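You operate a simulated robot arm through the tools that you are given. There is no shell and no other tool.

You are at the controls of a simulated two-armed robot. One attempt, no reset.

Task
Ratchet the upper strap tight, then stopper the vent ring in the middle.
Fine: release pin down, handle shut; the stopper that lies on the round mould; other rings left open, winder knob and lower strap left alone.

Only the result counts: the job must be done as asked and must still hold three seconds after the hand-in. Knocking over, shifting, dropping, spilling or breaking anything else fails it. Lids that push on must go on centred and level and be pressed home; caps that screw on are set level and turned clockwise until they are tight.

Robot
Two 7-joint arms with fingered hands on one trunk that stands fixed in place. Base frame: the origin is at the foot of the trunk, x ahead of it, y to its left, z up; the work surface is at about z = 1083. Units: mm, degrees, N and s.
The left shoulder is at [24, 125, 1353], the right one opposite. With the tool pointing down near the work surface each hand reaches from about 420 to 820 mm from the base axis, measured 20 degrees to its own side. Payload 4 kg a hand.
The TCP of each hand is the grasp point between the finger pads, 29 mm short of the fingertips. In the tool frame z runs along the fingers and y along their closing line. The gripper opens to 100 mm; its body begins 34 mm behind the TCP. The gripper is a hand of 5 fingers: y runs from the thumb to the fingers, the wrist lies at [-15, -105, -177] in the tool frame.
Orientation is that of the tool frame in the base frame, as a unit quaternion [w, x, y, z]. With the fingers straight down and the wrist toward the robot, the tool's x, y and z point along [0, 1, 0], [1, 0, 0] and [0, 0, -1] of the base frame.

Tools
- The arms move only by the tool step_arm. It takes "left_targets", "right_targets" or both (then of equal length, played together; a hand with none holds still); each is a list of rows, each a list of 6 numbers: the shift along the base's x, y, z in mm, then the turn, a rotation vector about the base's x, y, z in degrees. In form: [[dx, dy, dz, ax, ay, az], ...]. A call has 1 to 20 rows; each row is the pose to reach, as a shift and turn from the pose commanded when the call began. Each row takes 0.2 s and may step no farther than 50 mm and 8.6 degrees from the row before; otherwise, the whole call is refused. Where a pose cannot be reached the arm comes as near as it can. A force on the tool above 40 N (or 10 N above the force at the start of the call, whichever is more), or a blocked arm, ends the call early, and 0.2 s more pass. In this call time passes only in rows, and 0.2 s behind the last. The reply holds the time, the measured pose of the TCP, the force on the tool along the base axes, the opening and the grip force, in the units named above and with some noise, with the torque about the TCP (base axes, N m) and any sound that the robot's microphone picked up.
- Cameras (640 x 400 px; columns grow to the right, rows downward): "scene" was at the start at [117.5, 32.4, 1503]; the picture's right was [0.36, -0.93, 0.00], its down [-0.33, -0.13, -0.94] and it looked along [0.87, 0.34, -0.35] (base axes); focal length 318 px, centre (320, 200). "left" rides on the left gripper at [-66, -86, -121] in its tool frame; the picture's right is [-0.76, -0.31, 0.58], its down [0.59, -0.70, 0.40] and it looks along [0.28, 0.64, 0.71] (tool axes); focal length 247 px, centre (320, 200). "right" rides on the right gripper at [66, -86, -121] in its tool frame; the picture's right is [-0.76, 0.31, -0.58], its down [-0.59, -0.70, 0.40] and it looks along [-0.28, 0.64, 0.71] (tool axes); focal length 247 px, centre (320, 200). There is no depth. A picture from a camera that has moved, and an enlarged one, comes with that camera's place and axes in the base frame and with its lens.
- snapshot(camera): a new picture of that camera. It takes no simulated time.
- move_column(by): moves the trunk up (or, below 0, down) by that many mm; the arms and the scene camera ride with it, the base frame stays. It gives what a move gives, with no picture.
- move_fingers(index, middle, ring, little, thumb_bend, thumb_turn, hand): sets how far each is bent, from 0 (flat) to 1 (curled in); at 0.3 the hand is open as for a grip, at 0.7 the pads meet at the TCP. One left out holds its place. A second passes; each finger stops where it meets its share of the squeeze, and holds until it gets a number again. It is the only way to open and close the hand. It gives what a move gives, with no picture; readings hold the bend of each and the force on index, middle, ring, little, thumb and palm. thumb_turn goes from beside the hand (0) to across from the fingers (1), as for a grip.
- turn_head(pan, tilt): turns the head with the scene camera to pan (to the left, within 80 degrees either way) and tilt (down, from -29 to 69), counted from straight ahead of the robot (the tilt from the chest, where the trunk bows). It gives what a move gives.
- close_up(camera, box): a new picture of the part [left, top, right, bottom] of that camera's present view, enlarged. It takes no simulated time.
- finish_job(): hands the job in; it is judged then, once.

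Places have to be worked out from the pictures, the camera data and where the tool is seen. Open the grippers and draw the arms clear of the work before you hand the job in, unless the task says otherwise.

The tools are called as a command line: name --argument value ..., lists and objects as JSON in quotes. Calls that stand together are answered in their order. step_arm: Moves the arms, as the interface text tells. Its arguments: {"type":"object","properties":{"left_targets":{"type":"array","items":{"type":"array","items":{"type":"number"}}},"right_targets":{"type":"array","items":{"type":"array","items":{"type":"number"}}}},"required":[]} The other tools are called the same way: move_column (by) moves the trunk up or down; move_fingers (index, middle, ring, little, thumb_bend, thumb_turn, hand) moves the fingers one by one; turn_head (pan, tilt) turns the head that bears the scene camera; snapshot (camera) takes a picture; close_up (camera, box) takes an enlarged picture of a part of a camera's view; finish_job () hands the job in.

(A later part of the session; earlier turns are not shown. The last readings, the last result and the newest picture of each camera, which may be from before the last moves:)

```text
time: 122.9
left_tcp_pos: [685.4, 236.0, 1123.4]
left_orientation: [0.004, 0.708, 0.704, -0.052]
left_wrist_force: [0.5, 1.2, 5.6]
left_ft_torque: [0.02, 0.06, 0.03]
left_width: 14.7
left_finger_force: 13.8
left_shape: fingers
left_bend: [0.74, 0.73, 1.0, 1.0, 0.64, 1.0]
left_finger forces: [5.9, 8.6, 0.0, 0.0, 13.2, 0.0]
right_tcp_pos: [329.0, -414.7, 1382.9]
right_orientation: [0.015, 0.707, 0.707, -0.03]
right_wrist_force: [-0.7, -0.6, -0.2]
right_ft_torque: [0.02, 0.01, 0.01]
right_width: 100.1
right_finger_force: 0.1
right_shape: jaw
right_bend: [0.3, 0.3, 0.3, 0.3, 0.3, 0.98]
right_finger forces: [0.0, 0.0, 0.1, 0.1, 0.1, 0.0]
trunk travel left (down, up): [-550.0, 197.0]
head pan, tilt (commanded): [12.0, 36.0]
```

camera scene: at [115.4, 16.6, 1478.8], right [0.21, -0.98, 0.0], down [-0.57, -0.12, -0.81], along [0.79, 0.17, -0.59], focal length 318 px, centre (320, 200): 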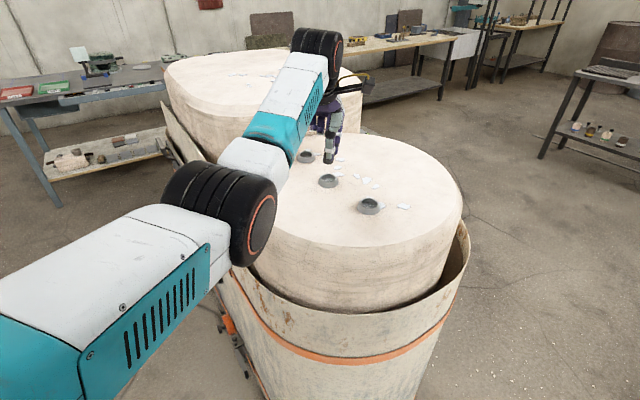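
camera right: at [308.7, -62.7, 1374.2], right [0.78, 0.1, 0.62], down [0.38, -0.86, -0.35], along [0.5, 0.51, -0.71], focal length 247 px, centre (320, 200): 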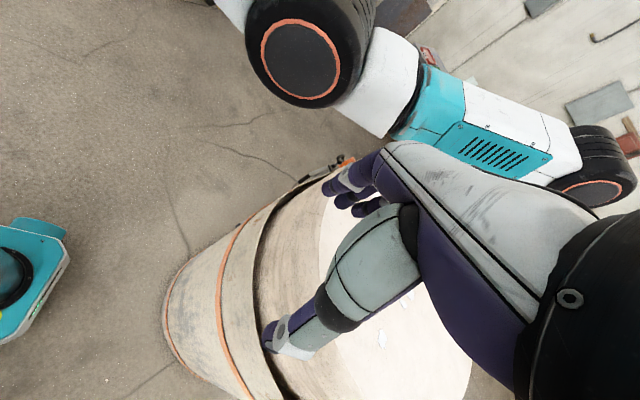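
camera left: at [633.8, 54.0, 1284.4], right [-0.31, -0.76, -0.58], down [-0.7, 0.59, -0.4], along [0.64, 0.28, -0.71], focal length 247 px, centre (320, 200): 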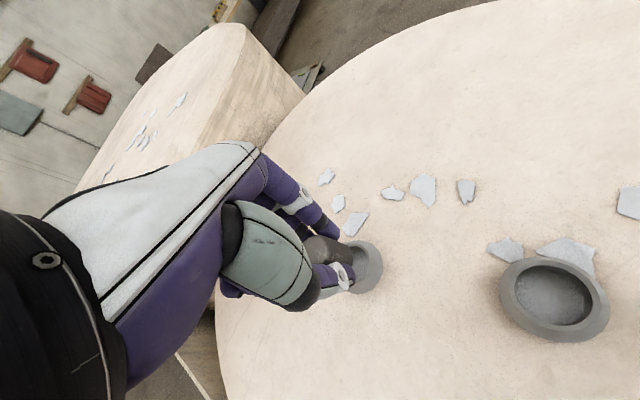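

Contact at 5.6 N. Before releasing I back off until the load is nearly zero, so the hand doesn't spring and drag the stopper when it opens.

step_arm --left_targets '[[0, 0, 0.8, 0, 0, 0], [0, 0, 1.1, 0, 0, 0]]'

close_up --camera "scene" --box '[250, 140, 314, 200]'

close_up --camera "left" --box '[290, 190, 386, 290]'

```text
time: 123.5
left_tcp_pos: [686.0, 235.2, 1123.4]
left_orientation: [0.003, 0.708, 0.704, -0.052]
left_wrist_force: [0.3, 1.7, 4.6]
left_ft_torque: [0.01, 0.04, 0.02]
left_width: 15.1
left_finger_force: 14.2
left_shape: fingers
left_bend: [0.74, 0.73, 1.0, 1.0, 0.64, 1.0]
left_finger forces: [6.3, 8.6, 0.0, 0.1, 13.1, 0.0]
right_tcp_pos: [328.8, -413.7, 1383.3]
right_orientation: [0.017, 0.707, 0.706, -0.031]
right_wrist_force: [0.8, 0.0, 0.4]
right_ft_torque: [-0.01, 0.0, 0.0]
right_width: 99.9
right_finger_force: 0.0
right_shape: jaw
right_bend: [0.3, 0.3, 0.3, 0.3, 0.3, 0.98]
right_finger forces: [0.0, 0.0, 0.1, 0.0, 0.0, 0.0]
trunk travel left (down, up): [-550.0, 197.0]
head pan, tilt (commanded): [12.0, 36.0]
```

```text
6.67 times, centred on (282, 170) of scene
camera zoom: at [115.9, 16.9, 1478.7], right [0.21, -0.98, 0.0], down [-0.57, -0.12, -0.81], along [0.79, 0.17, -0.59], focal length 2118 px, centre (573, 400)
```

zoom: 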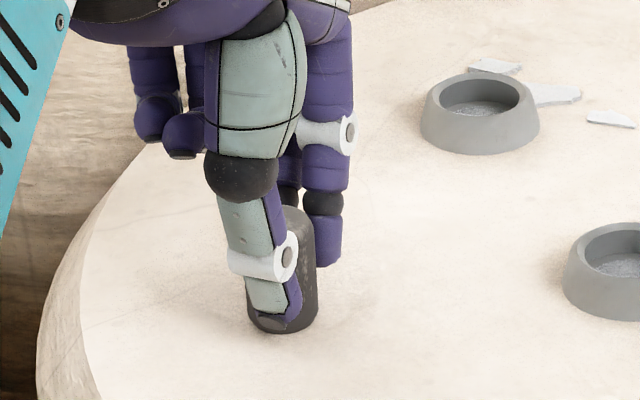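

```text
4.00 times, centred on (338, 240) of left
camera zoom: at [609.0, 178.5, 1255.1], right [-0.35, -0.8, -0.49], down [-0.73, 0.56, -0.39], along [0.59, 0.22, -0.78], focal length 988 px, centre (248, 40)
```

zoom: 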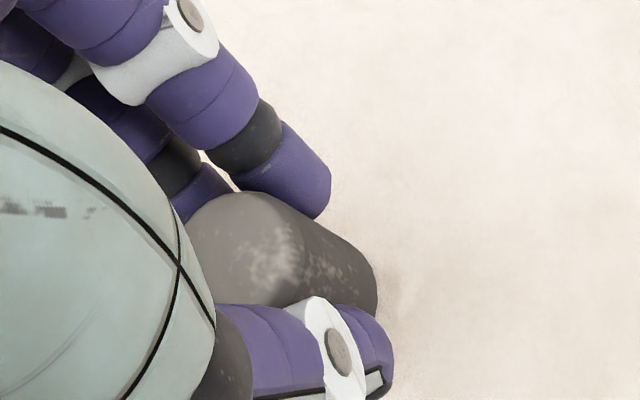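

There is some hysteresis; I raise a bit more until the force vanishes.

step_arm --left_targets '[[0, 0, 1.0, 0, 0, 0], [0, 0, 1.0, 0, 0, 0]]'

```text
time: 124.1
left_tcp_pos: [684.3, 234.6, 1123.7]
left_orientation: [0.002, 0.708, 0.704, -0.053]
left_wrist_force: [0.7, -0.1, 1.4]
left_ft_torque: [-0.01, 0.05, 0.0]
left_width: 14.9
left_finger_force: 13.5
left_shape: fingers
left_bend: [0.74, 0.73, 1.0, 1.0, 0.64, 1.0]
left_finger forces: [6.2, 7.9, 0.0, 0.0, 13.0, 0.0]
right_tcp_pos: [329.6, -414.1, 1383.1]
right_orientation: [0.016, 0.707, 0.706, -0.031]
right_wrist_force: [0.4, 0.4, 0.2]
right_ft_torque: [-0.01, 0.01, 0.01]
right_width: 99.9
right_finger_force: 0.1
right_shape: jaw
right_bend: [0.3, 0.3, 0.3, 0.3, 0.3, 0.98]
right_finger forces: [0.0, 0.0, 0.1, 0.1, 0.0, 0.0]
trunk travel left (down, up): [-550.0, 197.0]
head pan, tilt (commanded): [12.0, 36.0]
```

The load is down to about 1 N. I release gradually.

move_fingers --hand "left" --index 0.66 --middle 0.66 --thumb_bend 0.61

close_up --camera "scene" --box '[250, 140, 314, 200]'

close_up --camera "left" --box '[290, 190, 386, 290]'

```text
time: 125.1
left_tcp_pos: [683.8, 235.1, 1124.7]
left_orientation: [0.003, 0.708, 0.704, -0.053]
left_wrist_force: [-1.0, -0.4, 1.9]
left_ft_torque: [0.01, -0.02, -0.02]
left_width: 19.6
left_finger_force: 1.3
left_shape: fingers
left_bend: [0.66, 0.65, 1.0, 1.0, 0.6, 1.0]
left_finger forces: [0.0, 1.0, 0.0, 0.0, 1.6, 0.1]
right_tcp_pos: [328.8, -414.6, 1383.1]
right_orientation: [0.016, 0.707, 0.706, -0.03]
right_wrist_force: [0.8, 0.0, 0.1]
right_ft_torque: [-0.02, 0.02, -0.03]
right_width: 100.0
right_finger_force: 0.1
right_shape: jaw
right_bend: [0.3, 0.3, 0.3, 0.3, 0.3, 0.98]
right_finger forces: [0.0, 0.0, 0.0, 0.1, 0.0, 0.1]
trunk travel left (down, up): [-550.0, 197.0]
head pan, tilt (commanded): [12.0, 36.0]
```

```text
6.67 times, centred on (282, 170) of scene
camera zoom: at [116.1, 16.8, 1478.7], right [0.21, -0.98, 0.0], down [-0.58, -0.12, -0.81], along [0.79, 0.17, -0.59], focal length 2118 px, centre (573, 400)
```

zoom: 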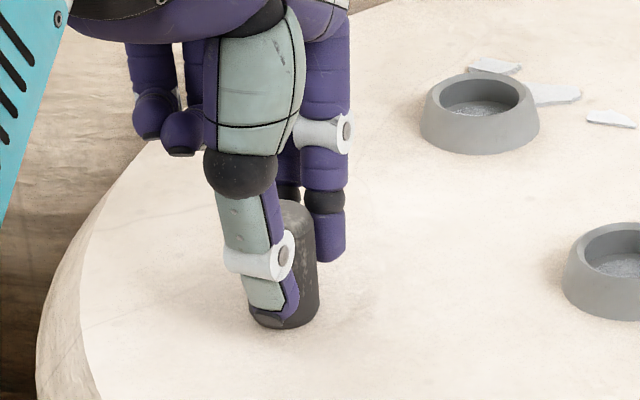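

```text
4.00 times, centred on (338, 240) of left
camera zoom: at [609.2, 178.8, 1256.0], right [-0.35, -0.8, -0.49], down [-0.73, 0.56, -0.39], along [0.59, 0.22, -0.78], focal length 988 px, centre (248, 40)
```

zoom: 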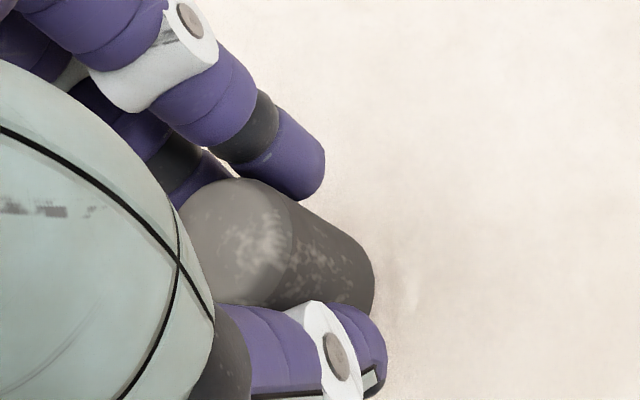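

Nearly free. I continue opening symmetrically.

move_fingers --hand "left" --index 0.58 --middle 0.58 --thumb_bend 0.54

close_up --camera "scene" --box '[250, 140, 314, 200]'

close_up --camera "left" --box '[290, 190, 386, 290]'

```text
time: 126.1
left_tcp_pos: [684.6, 235.6, 1124.5]
left_orientation: [0.002, 0.708, 0.704, -0.053]
left_wrist_force: [-0.3, -0.1, -0.5]
left_ft_torque: [0.01, -0.03, 0.01]
left_width: 36.1
left_finger_force: 0.1
left_shape: fingers
left_bend: [0.57, 0.57, 1.0, 1.0, 0.54, 1.0]
left_finger forces: [0.1, 0.0, 0.1, 0.0, 0.0, 0.0]
right_tcp_pos: [329.4, -413.4, 1383.3]
right_orientation: [0.016, 0.707, 0.706, -0.031]
right_wrist_force: [-1.0, 0.1, 0.0]
right_ft_torque: [-0.01, 0.02, -0.04]
right_width: 100.0
right_finger_force: 0.1
right_shape: jaw
right_bend: [0.3, 0.3, 0.3, 0.3, 0.3, 0.98]
right_finger forces: [0.0, 0.0, 0.1, 0.0, 0.1, 0.0]
trunk travel left (down, up): [-550.0, 197.0]
head pan, tilt (commanded): [12.0, 36.0]
```

```text
6.67 times, centred on (282, 170) of scene
camera zoom: at [116.3, 16.9, 1478.6], right [0.21, -0.98, 0.0], down [-0.58, -0.12, -0.81], along [0.79, 0.17, -0.59], focal length 2118 px, centre (573, 400)
```

zoom: 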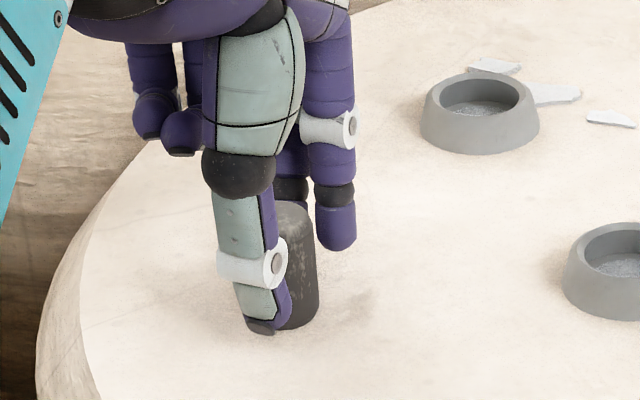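

```text
4.00 times, centred on (338, 240) of left
camera zoom: at [609.4, 178.8, 1255.9], right [-0.35, -0.8, -0.49], down [-0.73, 0.56, -0.39], along [0.59, 0.22, -0.78], focal length 988 px, centre (248, 40)
```

zoom: 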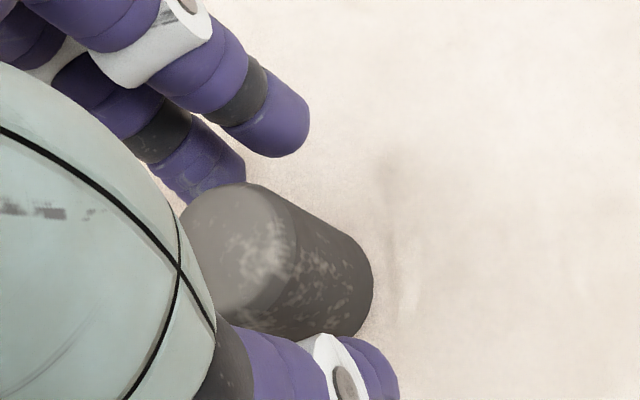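

The stopper stands upright and free: a gradual, load-free release is the way. I open further, rise 45 mm and set the hand to a 10° tilt with +40° yaw, so that its camera will view the ring from the side.

move_fingers --hand "left" --index 0.47 --middle 0.47 --thumb_bend 0.47

step_arm --left_targets '[[0, 0, 10, 0, 0, 0], [0, 0, 25, 0, 0, 0], [0, 0, 40, 0, 0, 0], [0, 0, 50, 2.2, 3, 0], [0, 0, 50, 4.5, 6, 0]]'

step_arm --left_targets '[[0, 0, 0, 0, 0, 8], [0, 0, 0, 0, 0, 16], [0, 0, 0, 0, 0, 24], [0, 0, 0, 0, 0, 32], [0, 0, 0, 0, 0, 40]]'

snapshot --camera "left"

close_up --camera "scene" --box '[250, 110, 350, 200]'

```text
time: 127.1
left_tcp_pos: [683.8, 235.7, 1124.8]
left_orientation: [0.002, 0.708, 0.704, -0.053]
left_wrist_force: [-0.5, 0.7, -0.2]
left_ft_torque: [-0.03, 0.0, 0.02]
left_width: 56.9
left_finger_force: 0.2
left_shape: fingers
left_bend: [0.47, 0.47, 1.0, 1.0, 0.47, 1.0]
left_finger forces: [0.1, 0.0, 0.0, 0.1, 0.0, 0.0]
right_tcp_pos: [328.9, -413.8, 1383.1]
right_orientation: [0.016, 0.707, 0.707, -0.032]
right_wrist_force: [0.7, -0.7, -0.4]
right_ft_torque: [0.0, 0.01, -0.01]
right_width: 100.2
right_finger_force: 0.1
right_shape: jaw
right_bend: [0.3, 0.3, 0.3, 0.3, 0.3, 0.98]
right_finger forces: [0.0, 0.0, 0.1, 0.0, 0.0, 0.0]
trunk travel left (down, up): [-550.0, 197.0]
head pan, tilt (commanded): [12.0, 36.0]
```

```text
time: 128.3
left_tcp_pos: [685.7, 235.3, 1176.1]
left_orientation: [-0.063, 0.704, 0.705, -0.062]
left_wrist_force: [-0.5, 0.4, 0.3]
left_ft_torque: [0.01, 0.02, -0.04]
left_width: 56.9
left_finger_force: 0.1
left_shape: fingers
left_bend: [0.47, 0.47, 1.0, 1.0, 0.47, 1.0]
left_finger forces: [0.0, 0.1, 0.0, 0.1, 0.1, 0.1]
right_tcp_pos: [328.6, -414.3, 1382.7]
right_orientation: [0.016, 0.707, 0.706, -0.031]
right_wrist_force: [0.0, -0.8, -0.7]
right_ft_torque: [-0.03, 0.01, 0.02]
right_width: 100.1
right_finger_force: 0.0
right_shape: jaw
right_bend: [0.3, 0.3, 0.3, 0.3, 0.3, 0.98]
right_finger forces: [0.0, 0.1, 0.1, 0.0, 0.0, 0.1]
trunk travel left (down, up): [-550.0, 197.0]
head pan, tilt (commanded): [12.0, 36.0]
```

```text
time: 129.5
left_tcp_pos: [684.6, 234.5, 1174.5]
left_orientation: [-0.037, 0.418, 0.904, -0.08]
left_wrist_force: [0.2, -0.1, 0.4]
left_ft_torque: [-0.05, -0.02, -0.01]
left_width: 57.3
left_finger_force: 0.1
left_shape: fingers
left_bend: [0.47, 0.47, 1.0, 1.0, 0.47, 1.0]
left_finger forces: [0.1, 0.1, 0.0, 0.0, 0.1, 0.1]
right_tcp_pos: [329.2, -415.5, 1382.8]
right_orientation: [0.017, 0.707, 0.706, -0.031]
right_wrist_force: [-0.6, -0.2, 0.2]
right_ft_torque: [0.02, 0.0, -0.02]
right_width: 100.1
right_finger_force: 0.0
right_shape: jaw
right_bend: [0.3, 0.3, 0.3, 0.3, 0.3, 0.98]
right_finger forces: [0.0, 0.0, 0.0, 0.0, 0.0, 0.0]
trunk travel left (down, up): [-550.0, 197.0]
head pan, tilt (commanded): [12.0, 36.0]
```

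```text
taken
camera left: at [681.6, 142.4, 1308.2], right [0.18, -0.84, -0.51], down [-0.96, -0.04, -0.27], along [0.2, 0.54, -0.81], focal length 247 px, centre (320, 200)
```

left: 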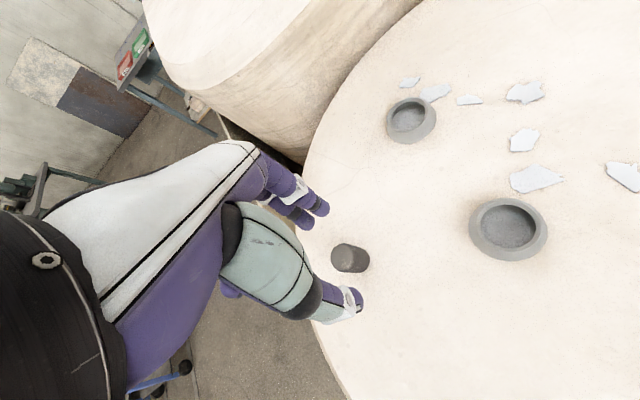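

```text
4.44 times, centred on (300, 155) of scene
camera zoom: at [116.4, 16.4, 1478.6], right [0.21, -0.98, 0.0], down [-0.58, -0.12, -0.81], along [0.79, 0.17, -0.59], focal length 1412 px, centre (409, 400)
```

zoom: 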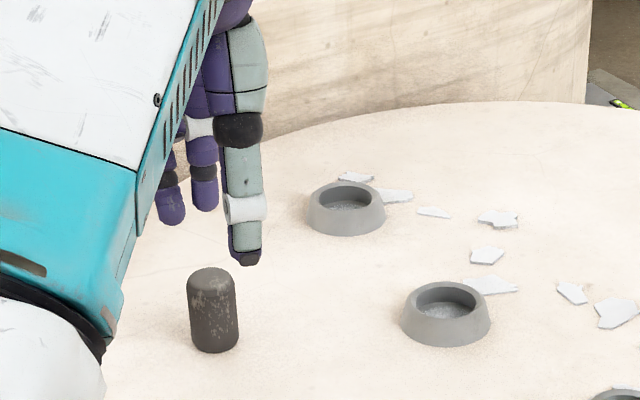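

The side view works well. I measure stopper and ring from this new camera pose.

close_up --camera "left" --box '[316, 230, 396, 280]'

close_up --camera "left" --box '[462, 190, 558, 265]'

close_up --camera "scene" --box '[262, 165, 294, 195]'

close_up --camera "scene" --box '[314, 166, 342, 190]'

```text
8.00 times, centred on (356, 255) of left
camera zoom: at [681.6, 142.4, 1308.2], right [0.18, -0.84, -0.51], down [-0.96, -0.04, -0.27], along [0.2, 0.54, -0.81], focal length 1976 px, centre (32, -240)
```

zoom: 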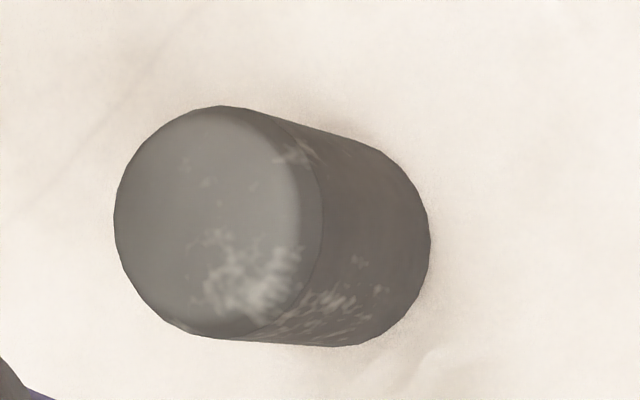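

```text
5.33 times, centred on (510, 228) of left
camera zoom: at [681.6, 142.4, 1308.2], right [0.18, -0.84, -0.51], down [-0.96, -0.04, -0.27], along [0.2, 0.54, -0.81], focal length 1317 px, centre (-693, 53)
```

zoom: 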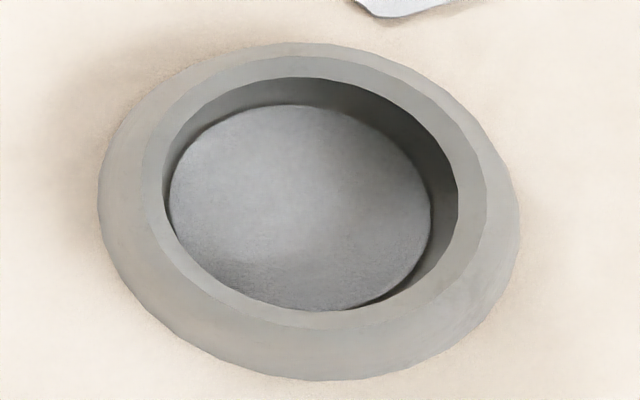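

```text
13.33 times, centred on (278, 180) of scene
camera zoom: at [116.4, 16.4, 1478.6], right [0.21, -0.98, 0.0], down [-0.58, -0.12, -0.81], along [0.79, 0.17, -0.59], focal length 4236 px, centre (880, 467)
```

zoom: 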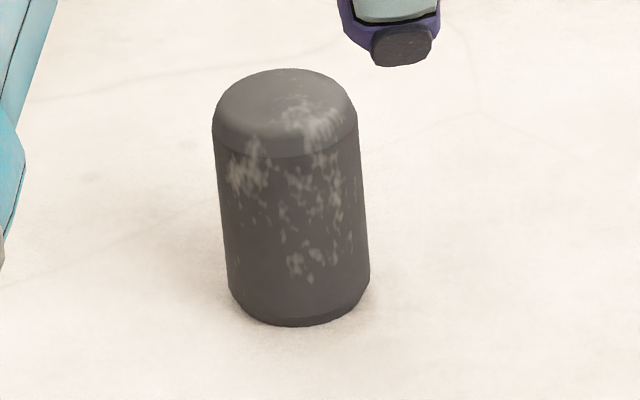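

```text
16.00 times, centred on (328, 178) of scene
camera zoom: at [116.4, 16.4, 1478.6], right [0.21, -0.98, 0.0], down [-0.58, -0.12, -0.81], along [0.79, 0.17, -0.59], focal length 5083 px, centre (192, 552)
```

zoom: 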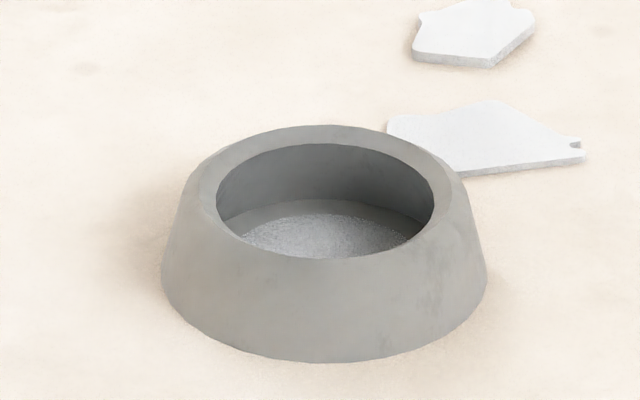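

The relative displacement ring − stopper comes out as about (40.5, −111) mm. I shift 2.5 mm in +y, lower around the stopper and check the centring.

step_arm --left_targets '[[0, 2.5, -10, 0, 0, 0], [0, 2.5, -20, 0, 0, 0], [0, 2.5, -31, 0, 0, 0], [0, 2.5, -42, 0, 0, 0]]'

snapshot --camera "left"

close_up --camera "left" --box '[280, 180, 408, 300]'

close_up --camera "scene" --box '[250, 140, 314, 200]'

```text
time: 130.5
left_tcp_pos: [683.8, 237.7, 1130.2]
left_orientation: [-0.037, 0.42, 0.903, -0.079]
left_wrist_force: [0.7, 0.5, -0.8]
left_ft_torque: [-0.02, -0.03, -0.03]
left_width: 57.0
left_finger_force: 0.1
left_shape: fingers
left_bend: [0.47, 0.47, 1.0, 1.0, 0.47, 1.0]
left_finger forces: [0.1, 0.0, 0.1, 0.1, 0.0, 0.0]
right_tcp_pos: [329.3, -414.5, 1383.9]
right_orientation: [0.017, 0.707, 0.706, -0.031]
right_wrist_force: [0.5, -0.6, -0.7]
right_ft_torque: [-0.03, -0.02, -0.02]
right_width: 100.0
right_finger_force: 0.1
right_shape: jaw
right_bend: [0.3, 0.3, 0.3, 0.3, 0.3, 0.98]
right_finger forces: [0.0, 0.0, 0.1, 0.0, 0.0, 0.0]
trunk travel left (down, up): [-550.0, 197.0]
head pan, tilt (commanded): [12.0, 36.0]
```

```text
taken
camera left: at [680.5, 145.1, 1265.1], right [0.18, -0.84, -0.51], down [-0.96, -0.04, -0.27], along [0.2, 0.54, -0.81], focal length 247 px, centre (320, 200)
```

left: 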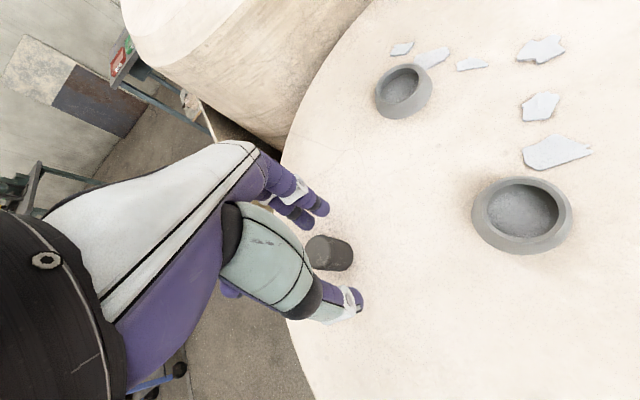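

```text
3.33 times, centred on (344, 240) of left
camera zoom: at [680.5, 145.1, 1265.1], right [0.18, -0.84, -0.51], down [-0.96, -0.04, -0.27], along [0.2, 0.54, -0.81], focal length 823 px, centre (240, 67)
```

zoom: 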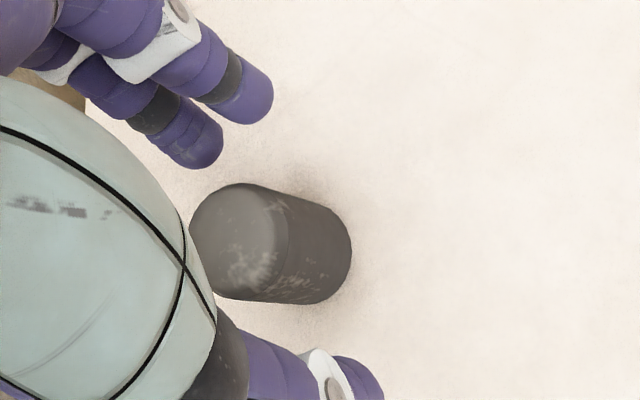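

```text
6.67 times, centred on (282, 170) of scene
camera zoom: at [116.4, 16.8, 1478.6], right [0.21, -0.98, 0.0], down [-0.58, -0.12, -0.81], along [0.79, 0.17, -0.59], focal length 2118 px, centre (573, 400)
```

zoom: 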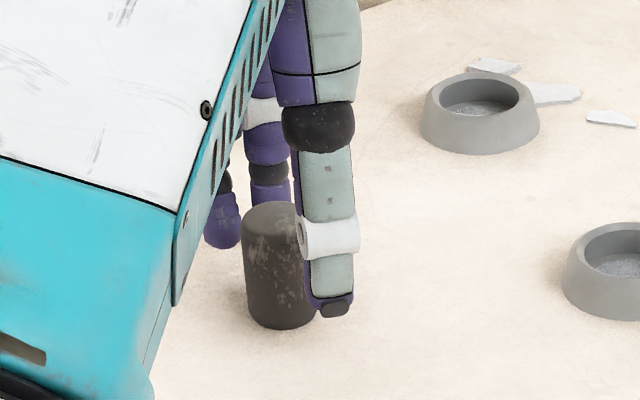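

The stopper sits almost exactly where it was for the good grip. I make a small correction (−0.7, +0.9, +2) and close in stages.

step_arm --left_targets '[[-0.7, 0.9, 2, 0, 0, 0]]'

move_fingers --hand "left" --index 0.6 --middle 0.6 --thumb_bend 0.6

move_fingers --hand "left" --index 0.75 --middle 0.75 --thumb_bend 0.75

close_up --camera "left" --box '[280, 180, 408, 300]'

close_up --camera "scene" --box '[250, 140, 314, 200]'

```text
time: 130.9
left_tcp_pos: [683.1, 237.7, 1134.4]
left_orientation: [-0.038, 0.421, 0.903, -0.08]
left_wrist_force: [1.0, 0.0, 0.5]
left_ft_torque: [0.01, -0.02, -0.02]
left_width: 57.0
left_finger_force: 0.1
left_shape: fingers
left_bend: [0.47, 0.47, 1.0, 1.0, 0.47, 1.0]
left_finger forces: [0.0, 0.0, 0.0, 0.1, 0.1, 0.1]
right_tcp_pos: [329.6, -415.4, 1383.1]
right_orientation: [0.016, 0.707, 0.706, -0.031]
right_wrist_force: [-0.1, -0.3, -0.5]
right_ft_torque: [0.02, 0.02, 0.0]
right_width: 99.6
right_finger_force: 0.2
right_shape: jaw
right_bend: [0.3, 0.3, 0.3, 0.3, 0.3, 0.98]
right_finger forces: [0.0, 0.0, 0.1, 0.0, 0.0, 0.1]
trunk travel left (down, up): [-550.0, 197.0]
head pan, tilt (commanded): [12.0, 36.0]
```

```text
time: 131.9
left_tcp_pos: [684.4, 237.6, 1134.0]
left_orientation: [-0.038, 0.42, 0.903, -0.08]
left_wrist_force: [0.1, 0.1, 0.2]
left_ft_torque: [-0.02, 0.0, 0.0]
left_width: 25.9
left_finger_force: 0.1
left_shape: fingers
left_bend: [0.6, 0.6, 1.0, 1.0, 0.6, 1.0]
left_finger forces: [0.0, 0.0, 0.0, 0.0, 0.0, 0.1]
right_tcp_pos: [330.2, -414.0, 1382.4]
right_orientation: [0.017, 0.707, 0.707, -0.03]
right_wrist_force: [-0.9, 0.0, 0.7]
right_ft_torque: [0.0, 0.01, 0.0]
right_width: 100.0
right_finger_force: 0.0
right_shape: jaw
right_bend: [0.3, 0.3, 0.3, 0.3, 0.3, 0.98]
right_finger forces: [0.0, 0.1, 0.0, 0.1, 0.0, 0.0]
trunk travel left (down, up): [-550.0, 197.0]
head pan, tilt (commanded): [12.0, 36.0]
```

```text
time: 132.9
left_tcp_pos: [683.6, 237.5, 1132.8]
left_orientation: [-0.037, 0.42, 0.903, -0.08]
left_wrist_force: [-0.7, 0.1, 0.5]
left_ft_torque: [-0.02, 0.02, 0.0]
left_width: 16.1
left_finger_force: 14.2
left_shape: fingers
left_bend: [0.73, 0.65, 1.0, 1.0, 0.65, 1.0]
left_finger forces: [7.5, 7.1, 0.0, 0.0, 13.6, 0.0]
right_tcp_pos: [329.8, -414.2, 1383.6]
right_orientation: [0.016, 0.707, 0.707, -0.031]
right_wrist_force: [-0.4, -0.1, -0.4]
right_ft_torque: [-0.01, -0.01, -0.04]
right_width: 100.0
right_finger_force: 0.0
right_shape: jaw
right_bend: [0.3, 0.3, 0.3, 0.3, 0.3, 0.98]
right_finger forces: [0.1, 0.0, 0.1, 0.0, 0.0, 0.0]
trunk travel left (down, up): [-550.0, 197.0]
head pan, tilt (commanded): [12.0, 36.0]
```

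```text
3.33 times, centred on (344, 240) of left
camera zoom: at [679.7, 146.0, 1267.9], right [0.18, -0.84, -0.51], down [-0.96, -0.04, -0.27], along [0.21, 0.54, -0.81], focal length 823 px, centre (240, 67)
```

zoom: 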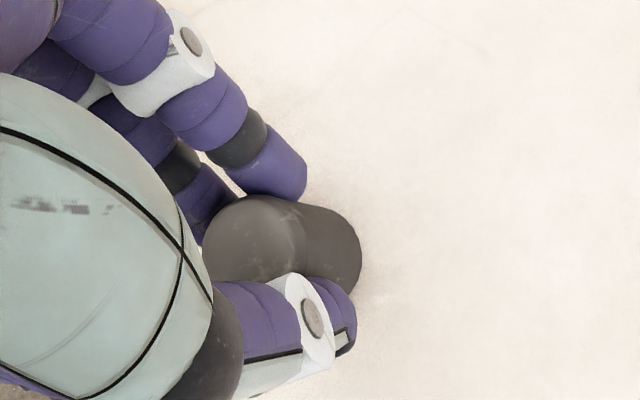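

```text
6.67 times, centred on (282, 170) of scene
camera zoom: at [116.4, 16.9, 1478.6], right [0.21, -0.98, 0.0], down [-0.58, -0.12, -0.81], along [0.79, 0.17, -0.59], focal length 2118 px, centre (573, 400)
```

zoom: 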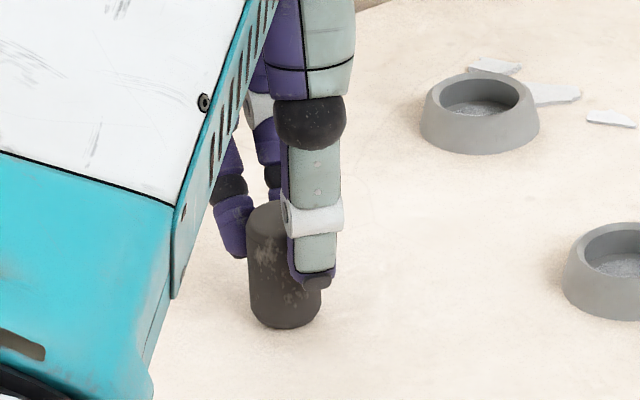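

The grip has the same balanced forces as before. I lift, carry it to the ring by (39.3, −111) and hover for measurement.

step_arm --left_targets '[[0, 0, 6, 0, 0, 0], [0, 0, 16, 0, 0, 0], [0, 0, 30, 0, 0, 0], [0, 0, 42, 0, 0, 0], [8, -22, 42, 0, 0, 0], [16, -44, 42, 0, 0, 0], [24, -66, 42, 0, 0, 0], [32, -89, 42, 0, 0, 0], [39.3, -111, 42, 0, 0, 0], [39.3, -111, 32, 0, 0, 0], [39.3, -111, 25, 0, 0, 0]]'

snapshot --camera "left"

close_up --camera "left" --box '[300, 210, 396, 290]'

close_up --camera "scene" --box '[312, 160, 344, 190]'

```text
time: 135.3
left_tcp_pos: [723.1, 126.5, 1159.5]
left_orientation: [-0.037, 0.42, 0.903, -0.08]
left_wrist_force: [0.8, 0.7, 0.1]
left_ft_torque: [0.05, 0.0, 0.04]
left_width: 15.9
left_finger_force: 14.3
left_shape: fingers
left_bend: [0.73, 0.65, 1.0, 1.0, 0.65, 1.0]
left_finger forces: [7.3, 7.2, 0.0, 0.1, 13.5, 0.1]
right_tcp_pos: [328.3, -415.5, 1382.9]
right_orientation: [0.016, 0.707, 0.706, -0.031]
right_wrist_force: [-0.2, -0.1, 0.5]
right_ft_torque: [-0.01, 0.0, 0.0]
right_width: 99.7
right_finger_force: 0.0
right_shape: jaw
right_bend: [0.3, 0.3, 0.3, 0.3, 0.3, 0.98]
right_finger forces: [0.0, 0.0, 0.0, 0.1, 0.0, 0.0]
trunk travel left (down, up): [-550.0, 197.0]
head pan, tilt (commanded): [12.0, 36.0]
```

```text
taken
camera left: at [719.6, 34.7, 1293.4], right [0.18, -0.84, -0.51], down [-0.96, -0.04, -0.27], along [0.2, 0.54, -0.81], focal length 247 px, centre (320, 200)
```

left: 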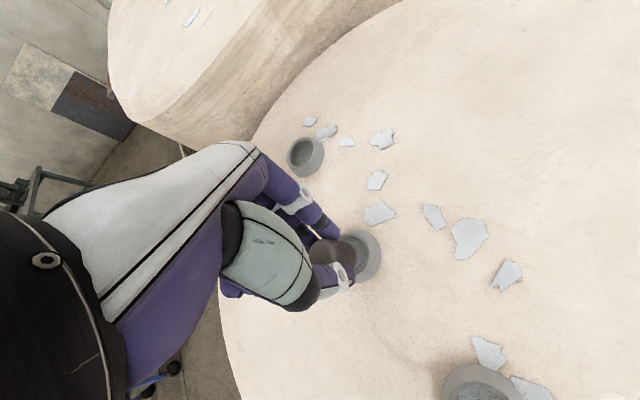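

```text
5.00 times, centred on (348, 250) of left
camera zoom: at [719.6, 34.7, 1293.4], right [0.18, -0.84, -0.51], down [-0.96, -0.04, -0.27], along [0.2, 0.54, -0.81], focal length 1235 px, centre (180, -50)
```

zoom: 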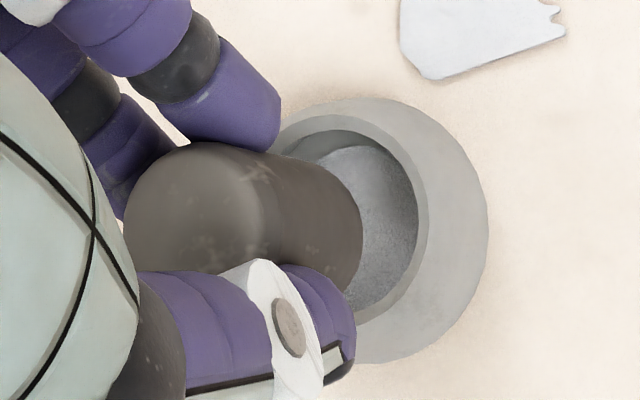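

```text
13.33 times, centred on (328, 175) of scene
camera zoom: at [116.4, 16.3, 1478.6], right [0.21, -0.98, 0.0], down [-0.58, -0.12, -0.81], along [0.79, 0.17, -0.59], focal length 4236 px, centre (213, 533)
```

zoom: 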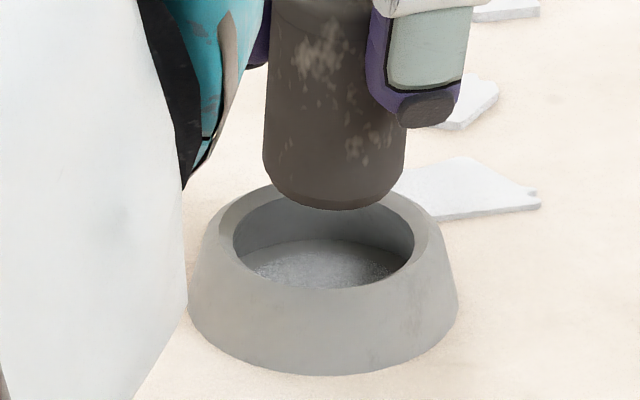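

Now the side view shows clearly that the stopper is about 2.9 mm too near the robot in x, and the head view shows it about 1.6 mm to the right. I correct by (+2.9, +2.2) and re-check.

step_arm --left_targets '[[1.5, 1.1, 0, 0, 0, 0], [2.9, 2.2, -3, 0, 0, 0], [2.9, 2.2, -5, 0, 0, 0]]'

close_up --camera "left" --box '[300, 210, 396, 290]'

close_up --camera "scene" --box '[312, 160, 344, 190]'

```text
time: 136.1
left_tcp_pos: [726.7, 130.4, 1155.4]
left_orientation: [-0.037, 0.421, 0.903, -0.08]
left_wrist_force: [0.3, 0.2, 0.6]
left_ft_torque: [0.02, 0.01, 0.03]
left_width: 15.9
left_finger_force: 13.8
left_shape: fingers
left_bend: [0.73, 0.65, 1.0, 1.0, 0.65, 1.0]
left_finger forces: [7.5, 7.2, 0.0, 0.0, 13.5, 0.0]
right_tcp_pos: [330.2, -415.2, 1383.0]
right_orientation: [0.017, 0.707, 0.706, -0.031]
right_wrist_force: [-0.5, -0.8, 0.6]
right_ft_torque: [0.05, -0.01, -0.02]
right_width: 100.0
right_finger_force: 0.0
right_shape: jaw
right_bend: [0.3, 0.3, 0.3, 0.3, 0.3, 0.98]
right_finger forces: [0.1, 0.0, 0.0, 0.0, 0.1, 0.0]
trunk travel left (down, up): [-550.0, 197.0]
head pan, tilt (commanded): [12.0, 36.0]
```

```text
5.00 times, centred on (348, 250) of left
camera zoom: at [722.3, 37.9, 1289.3], right [0.18, -0.84, -0.51], down [-0.96, -0.04, -0.27], along [0.21, 0.54, -0.81], focal length 1235 px, centre (180, -50)
```

zoom: 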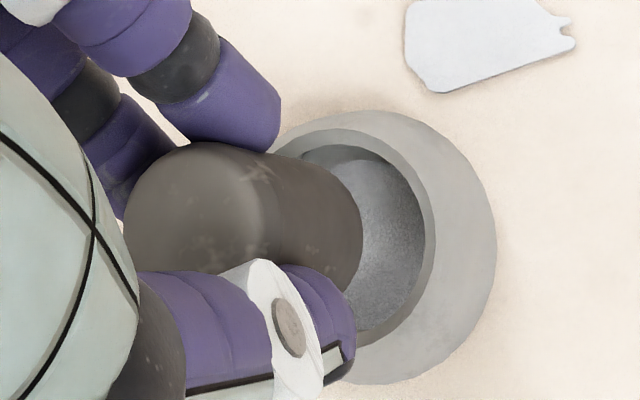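

```text
13.33 times, centred on (328, 175) of scene
camera zoom: at [116.4, 16.9, 1478.6], right [0.21, -0.98, 0.0], down [-0.58, -0.12, -0.81], along [0.79, 0.17, -0.59], focal length 4236 px, centre (213, 533)
```

zoom: 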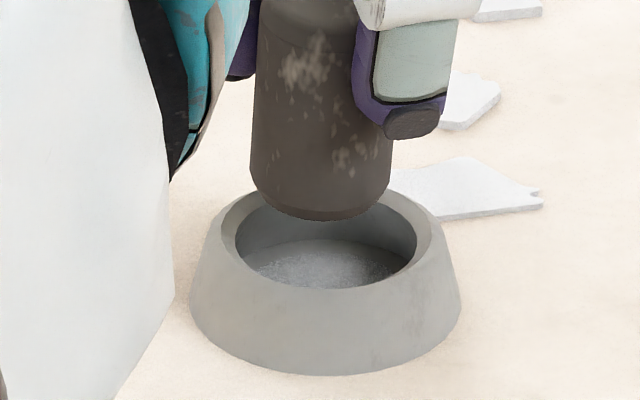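

x is aligned within about half a millimetre now, and y needs about −1.1. I correct, lower 8 mm and re-check.

step_arm --left_targets '[[-0.2, -1.1, 0, 0, 0, 0], [-0.2, -1.1, -4, 0, 0, 0], [-0.2, -1.1, -8, 0, 0, 0]]'

close_up --camera "left" --box '[300, 210, 396, 290]'

close_up --camera "scene" --box '[312, 160, 344, 190]'

```text
time: 136.9
left_tcp_pos: [727.4, 128.7, 1147.3]
left_orientation: [-0.037, 0.42, 0.903, -0.08]
left_wrist_force: [-0.1, 0.1, -0.7]
left_ft_torque: [0.02, 0.01, 0.0]
left_width: 15.9
left_finger_force: 13.8
left_shape: fingers
left_bend: [0.73, 0.65, 1.0, 1.0, 0.65, 1.0]
left_finger forces: [7.4, 7.2, 0.0, 0.0, 13.5, 0.0]
right_tcp_pos: [328.9, -414.0, 1384.2]
right_orientation: [0.017, 0.707, 0.706, -0.03]
right_wrist_force: [0.5, -0.9, -0.9]
right_ft_torque: [-0.03, 0.03, -0.01]
right_width: 100.3
right_finger_force: 0.1
right_shape: jaw
right_bend: [0.3, 0.3, 0.3, 0.3, 0.3, 0.98]
right_finger forces: [0.0, 0.0, 0.0, 0.0, 0.0, 0.0]
trunk travel left (down, up): [-550.0, 197.0]
head pan, tilt (commanded): [12.0, 36.0]
```

```text
5.00 times, centred on (348, 250) of left
camera zoom: at [722.2, 36.3, 1280.6], right [0.18, -0.84, -0.51], down [-0.96, -0.04, -0.27], along [0.2, 0.54, -0.81], focal length 1235 px, centre (180, -50)
```

zoom: 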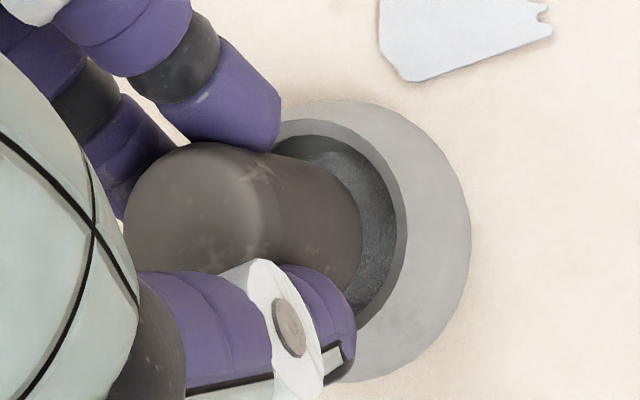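

```text
13.33 times, centred on (328, 175) of scene
camera zoom: at [116.4, 16.7, 1478.6], right [0.21, -0.98, 0.0], down [-0.58, -0.12, -0.81], along [0.79, 0.17, -0.59], focal length 4236 px, centre (213, 533)
```

zoom: 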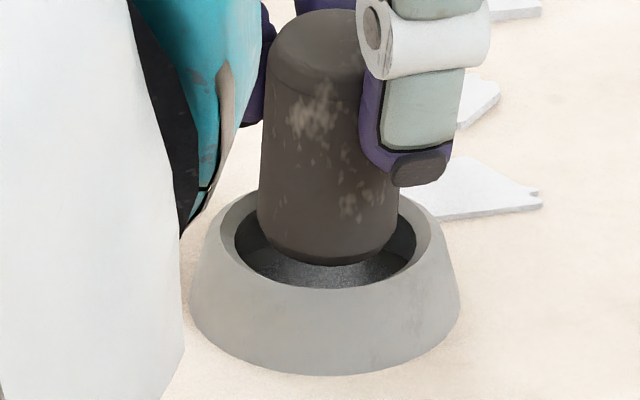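

The stopper hangs upright, centred over the hole in both views. I lower it in small steps, watching the force.

step_arm --left_targets '[[0, -0.4, -2, 0, 0, 0], [0, -0.4, -4, 0, 0, 0]]'

close_up --camera "scene" --box '[312, 160, 344, 190]'

close_up --camera "left" --box '[300, 210, 396, 290]'

```text
time: 137.5
left_tcp_pos: [727.7, 128.0, 1142.7]
left_orientation: [-0.038, 0.421, 0.903, -0.08]
left_wrist_force: [-0.6, 0.8, -0.8]
left_ft_torque: [0.01, 0.0, -0.02]
left_width: 15.9
left_finger_force: 14.3
left_shape: fingers
left_bend: [0.73, 0.65, 1.0, 1.0, 0.65, 1.0]
left_finger forces: [7.4, 7.1, 0.1, 0.0, 13.5, 0.0]
right_tcp_pos: [329.9, -415.8, 1382.0]
right_orientation: [0.016, 0.707, 0.706, -0.031]
right_wrist_force: [0.6, 0.2, 0.3]
right_ft_torque: [-0.01, 0.0, -0.03]
right_width: 100.2
right_finger_force: 0.1
right_shape: jaw
right_bend: [0.3, 0.3, 0.3, 0.3, 0.3, 0.98]
right_finger forces: [0.1, 0.1, 0.0, 0.1, 0.0, 0.1]
trunk travel left (down, up): [-550.0, 197.0]
head pan, tilt (commanded): [12.0, 36.0]
```

```text
13.33 times, centred on (328, 175) of scene
camera zoom: at [116.4, 16.8, 1478.6], right [0.21, -0.98, 0.0], down [-0.58, -0.12, -0.81], along [0.79, 0.17, -0.59], focal length 4236 px, centre (213, 533)
```

zoom: 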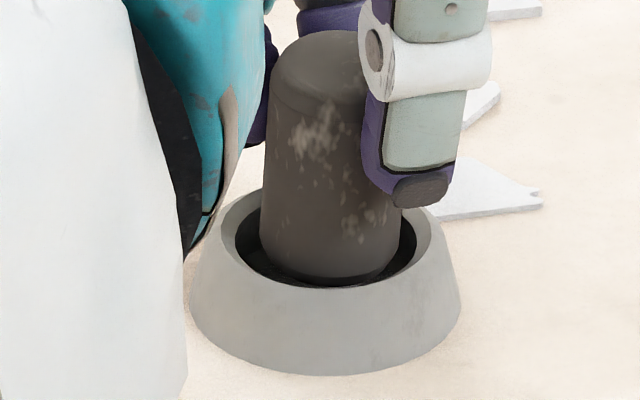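

```text
5.00 times, centred on (348, 250) of left
camera zoom: at [722.4, 36.1, 1276.5], right [0.18, -0.84, -0.51], down [-0.96, -0.04, -0.27], along [0.21, 0.54, -0.81], focal length 1235 px, centre (180, -50)
```

zoom: 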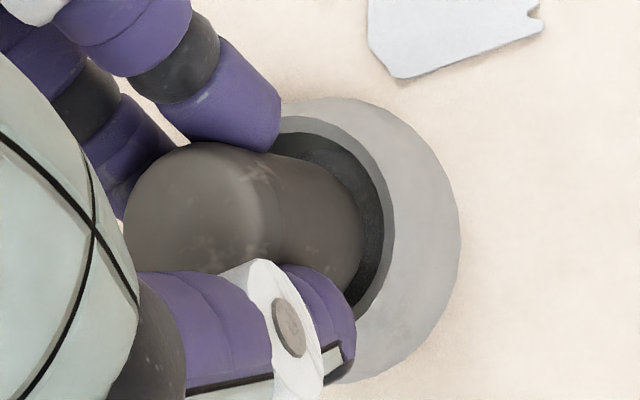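

It has passed the rim with zero force this time. I trim y by +0.6 and continue down.

step_arm --left_targets '[[0, 0.6, -1, 0, 0, 0], [0, 0.6, -2.5, 0, 0, 0]]'

step_arm --left_targets '[[0, 0, -1, 0, 0, 0], [0, 0, -2, 0, 0, 0]]'

close_up --camera "scene" --box '[312, 160, 344, 190]'

close_up --camera "left" --box '[300, 210, 396, 290]'

```text
time: 138.1
left_tcp_pos: [726.1, 128.0, 1141.2]
left_orientation: [-0.038, 0.42, 0.903, -0.08]
left_wrist_force: [0.5, -0.3, 0.1]
left_ft_torque: [0.01, -0.01, -0.01]
left_width: 15.8
left_finger_force: 14.4
left_shape: fingers
left_bend: [0.73, 0.65, 1.0, 1.0, 0.65, 1.0]
left_finger forces: [7.4, 7.2, 0.1, 0.0, 13.5, 0.0]
right_tcp_pos: [328.7, -414.1, 1383.1]
right_orientation: [0.017, 0.707, 0.707, -0.031]
right_wrist_force: [-0.1, 0.6, 1.1]
right_ft_torque: [-0.01, 0.0, -0.02]
right_width: 99.9
right_finger_force: 0.0
right_shape: jaw
right_bend: [0.3, 0.3, 0.3, 0.3, 0.3, 0.98]
right_finger forces: [0.0, 0.0, 0.0, 0.0, 0.0, 0.1]
trunk travel left (down, up): [-550.0, 197.0]
head pan, tilt (commanded): [12.0, 36.0]
```

```text
time: 138.7
left_tcp_pos: [727.0, 129.9, 1139.2]
left_orientation: [-0.036, 0.42, 0.903, -0.08]
left_wrist_force: [0.0, -1.1, -0.1]
left_ft_torque: [0.01, 0.01, -0.01]
left_width: 15.9
left_finger_force: 14.2
left_shape: fingers
left_bend: [0.73, 0.65, 1.0, 1.0, 0.65, 1.0]
left_finger forces: [7.6, 7.3, 0.0, 0.0, 13.5, 0.0]
right_tcp_pos: [329.9, -414.6, 1383.4]
right_orientation: [0.016, 0.707, 0.706, -0.03]
right_wrist_force: [0.3, -0.6, -0.3]
right_ft_torque: [-0.05, 0.0, -0.01]
right_width: 100.0
right_finger_force: 0.0
right_shape: jaw
right_bend: [0.3, 0.3, 0.3, 0.3, 0.3, 0.98]
right_finger forces: [0.0, 0.1, 0.0, 0.1, 0.0, 0.0]
trunk travel left (down, up): [-550.0, 197.0]
head pan, tilt (commanded): [12.0, 36.0]
```

```text
13.33 times, centred on (328, 175) of scene
camera zoom: at [116.4, 16.8, 1478.6], right [0.21, -0.98, 0.0], down [-0.58, -0.12, -0.81], along [0.79, 0.17, -0.59], focal length 4236 px, centre (213, 533)
```

zoom: 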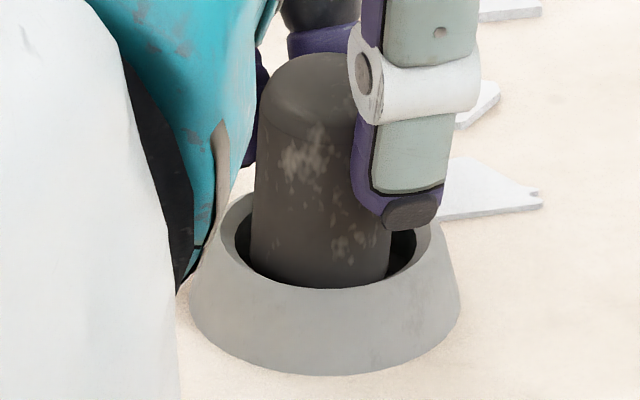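

```text
5.00 times, centred on (348, 250) of left
camera zoom: at [722.0, 37.6, 1272.3], right [0.18, -0.84, -0.51], down [-0.96, -0.04, -0.27], along [0.21, 0.54, -0.81], focal length 1235 px, centre (180, -50)
```

zoom: 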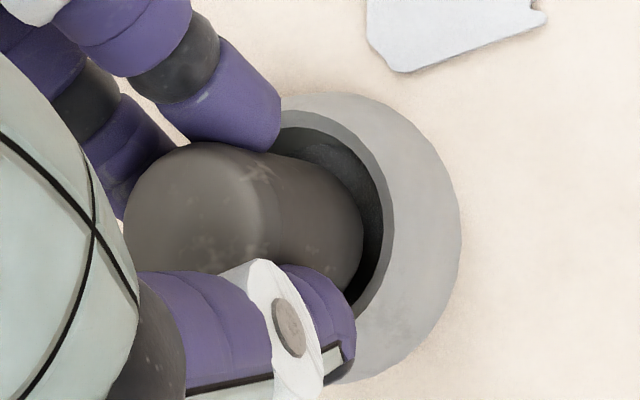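

Now it's about 7 mm inside and still free. I continue to the floor.

step_arm --left_targets '[[0, -0.5, -1, 0, 0, 0], [0, -0.5, -2, 0, 0, 0]]'

step_arm --left_targets '[[0, 0, -0.7, 0, 0, 0], [0, 0, -1.4, 0, 0, 0]]'

close_up --camera "scene" --box '[312, 160, 344, 190]'

```text
time: 139.3
left_tcp_pos: [726.6, 128.3, 1136.0]
left_orientation: [-0.036, 0.42, 0.903, -0.08]
left_wrist_force: [0.6, 1.0, -0.1]
left_ft_torque: [0.04, 0.01, 0.0]
left_width: 15.8
left_finger_force: 14.1
left_shape: fingers
left_bend: [0.73, 0.65, 1.0, 1.0, 0.65, 1.0]
left_finger forces: [7.6, 7.2, 0.0, 0.0, 13.5, 0.1]
right_tcp_pos: [329.5, -414.7, 1382.7]
right_orientation: [0.016, 0.707, 0.706, -0.031]
right_wrist_force: [-0.2, -0.2, -0.3]
right_ft_torque: [0.01, -0.02, 0.01]
right_width: 99.9
right_finger_force: 0.1
right_shape: jaw
right_bend: [0.3, 0.3, 0.3, 0.3, 0.3, 0.98]
right_finger forces: [0.1, 0.0, 0.1, 0.1, 0.1, 0.1]
trunk travel left (down, up): [-550.0, 197.0]
head pan, tilt (commanded): [12.0, 36.0]
```

```text
time: 139.9
left_tcp_pos: [726.8, 128.8, 1135.4]
left_orientation: [-0.037, 0.419, 0.904, -0.08]
left_wrist_force: [0.3, -0.8, -1.1]
left_ft_torque: [-0.03, -0.01, 0.0]
left_width: 16.1
left_finger_force: 14.3
left_shape: fingers
left_bend: [0.73, 0.65, 1.0, 1.0, 0.65, 1.0]
left_finger forces: [7.5, 7.2, 0.0, 0.0, 13.5, 0.0]
right_tcp_pos: [330.1, -414.6, 1383.5]
right_orientation: [0.017, 0.707, 0.707, -0.03]
right_wrist_force: [0.4, 0.0, 0.3]
right_ft_torque: [-0.02, 0.02, 0.0]
right_width: 100.1
right_finger_force: 0.1
right_shape: jaw
right_bend: [0.3, 0.3, 0.3, 0.3, 0.3, 0.98]
right_finger forces: [0.0, 0.1, 0.1, 0.0, 0.1, 0.1]
trunk travel left (down, up): [-550.0, 197.0]
head pan, tilt (commanded): [12.0, 36.0]
```

```text
13.33 times, centred on (328, 175) of scene
camera zoom: at [116.4, 16.8, 1478.6], right [0.21, -0.98, 0.0], down [-0.58, -0.12, -0.81], along [0.79, 0.17, -0.59], focal length 4236 px, centre (213, 533)
```

zoom: 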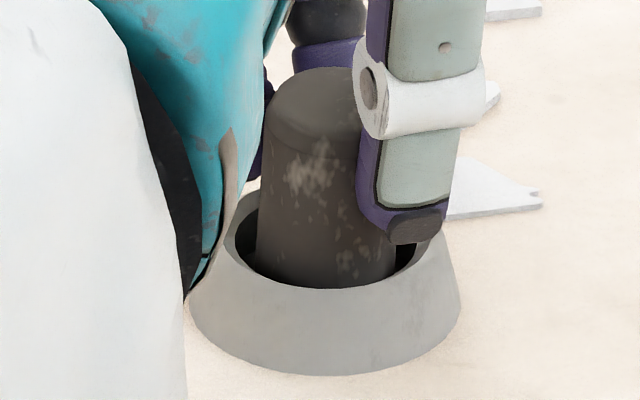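

Deeper still and free; the floor must be very close. I continue in tiny steps.

step_arm --left_targets '[[0, 0, -0.7, 0, 0, 0], [0, 0, -1.4, 0, 0, 0]]'

close_up --camera "scene" --box '[312, 160, 344, 190]'

close_up --camera "left" --box '[300, 210, 396, 290]'

```text
time: 140.5
left_tcp_pos: [727.0, 128.6, 1133.5]
left_orientation: [-0.037, 0.42, 0.903, -0.079]
left_wrist_force: [-0.4, 0.3, 0.2]
left_ft_torque: [0.0, -0.02, 0.01]
left_width: 15.9
left_finger_force: 14.0
left_shape: fingers
left_bend: [0.73, 0.65, 1.0, 1.0, 0.65, 1.0]
left_finger forces: [7.5, 7.1, 0.0, 0.0, 13.5, 0.0]
right_tcp_pos: [329.2, -415.1, 1381.9]
right_orientation: [0.016, 0.707, 0.707, -0.031]
right_wrist_force: [-0.4, 0.4, 0.4]
right_ft_torque: [-0.02, -0.04, 0.01]
right_width: 100.0
right_finger_force: 0.1
right_shape: jaw
right_bend: [0.3, 0.3, 0.3, 0.3, 0.3, 0.98]
right_finger forces: [0.0, 0.0, 0.1, 0.0, 0.1, 0.0]
trunk travel left (down, up): [-550.0, 197.0]
head pan, tilt (commanded): [12.0, 36.0]
```

```text
13.33 times, centred on (328, 175) of scene
camera zoom: at [116.4, 16.8, 1478.6], right [0.21, -0.98, 0.0], down [-0.58, -0.12, -0.81], along [0.79, 0.17, -0.59], focal length 4236 px, centre (213, 533)
```

zoom: 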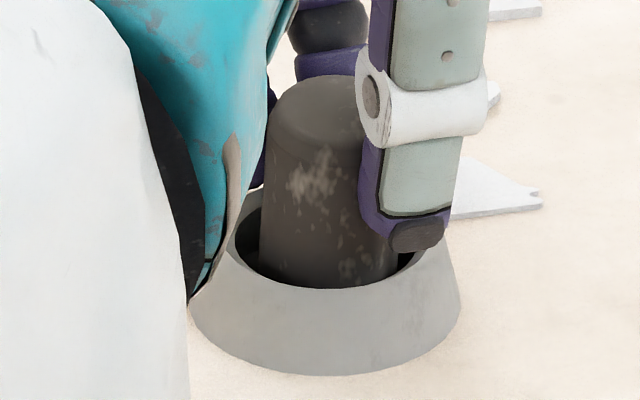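

```text
5.00 times, centred on (348, 250) of left
camera zoom: at [723.1, 36.5, 1267.5], right [0.18, -0.84, -0.51], down [-0.96, -0.04, -0.27], along [0.21, 0.54, -0.81], focal length 1235 px, centre (180, -50)
```

zoom: 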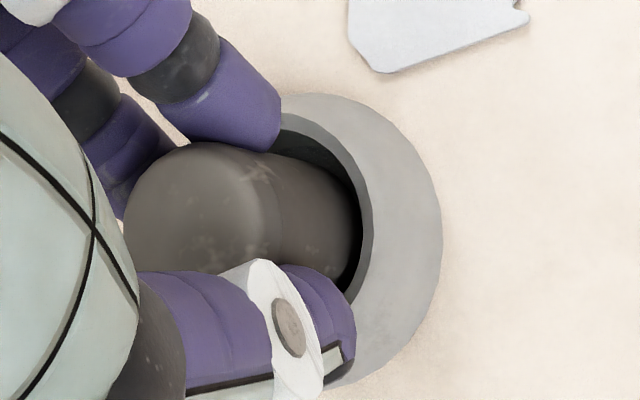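

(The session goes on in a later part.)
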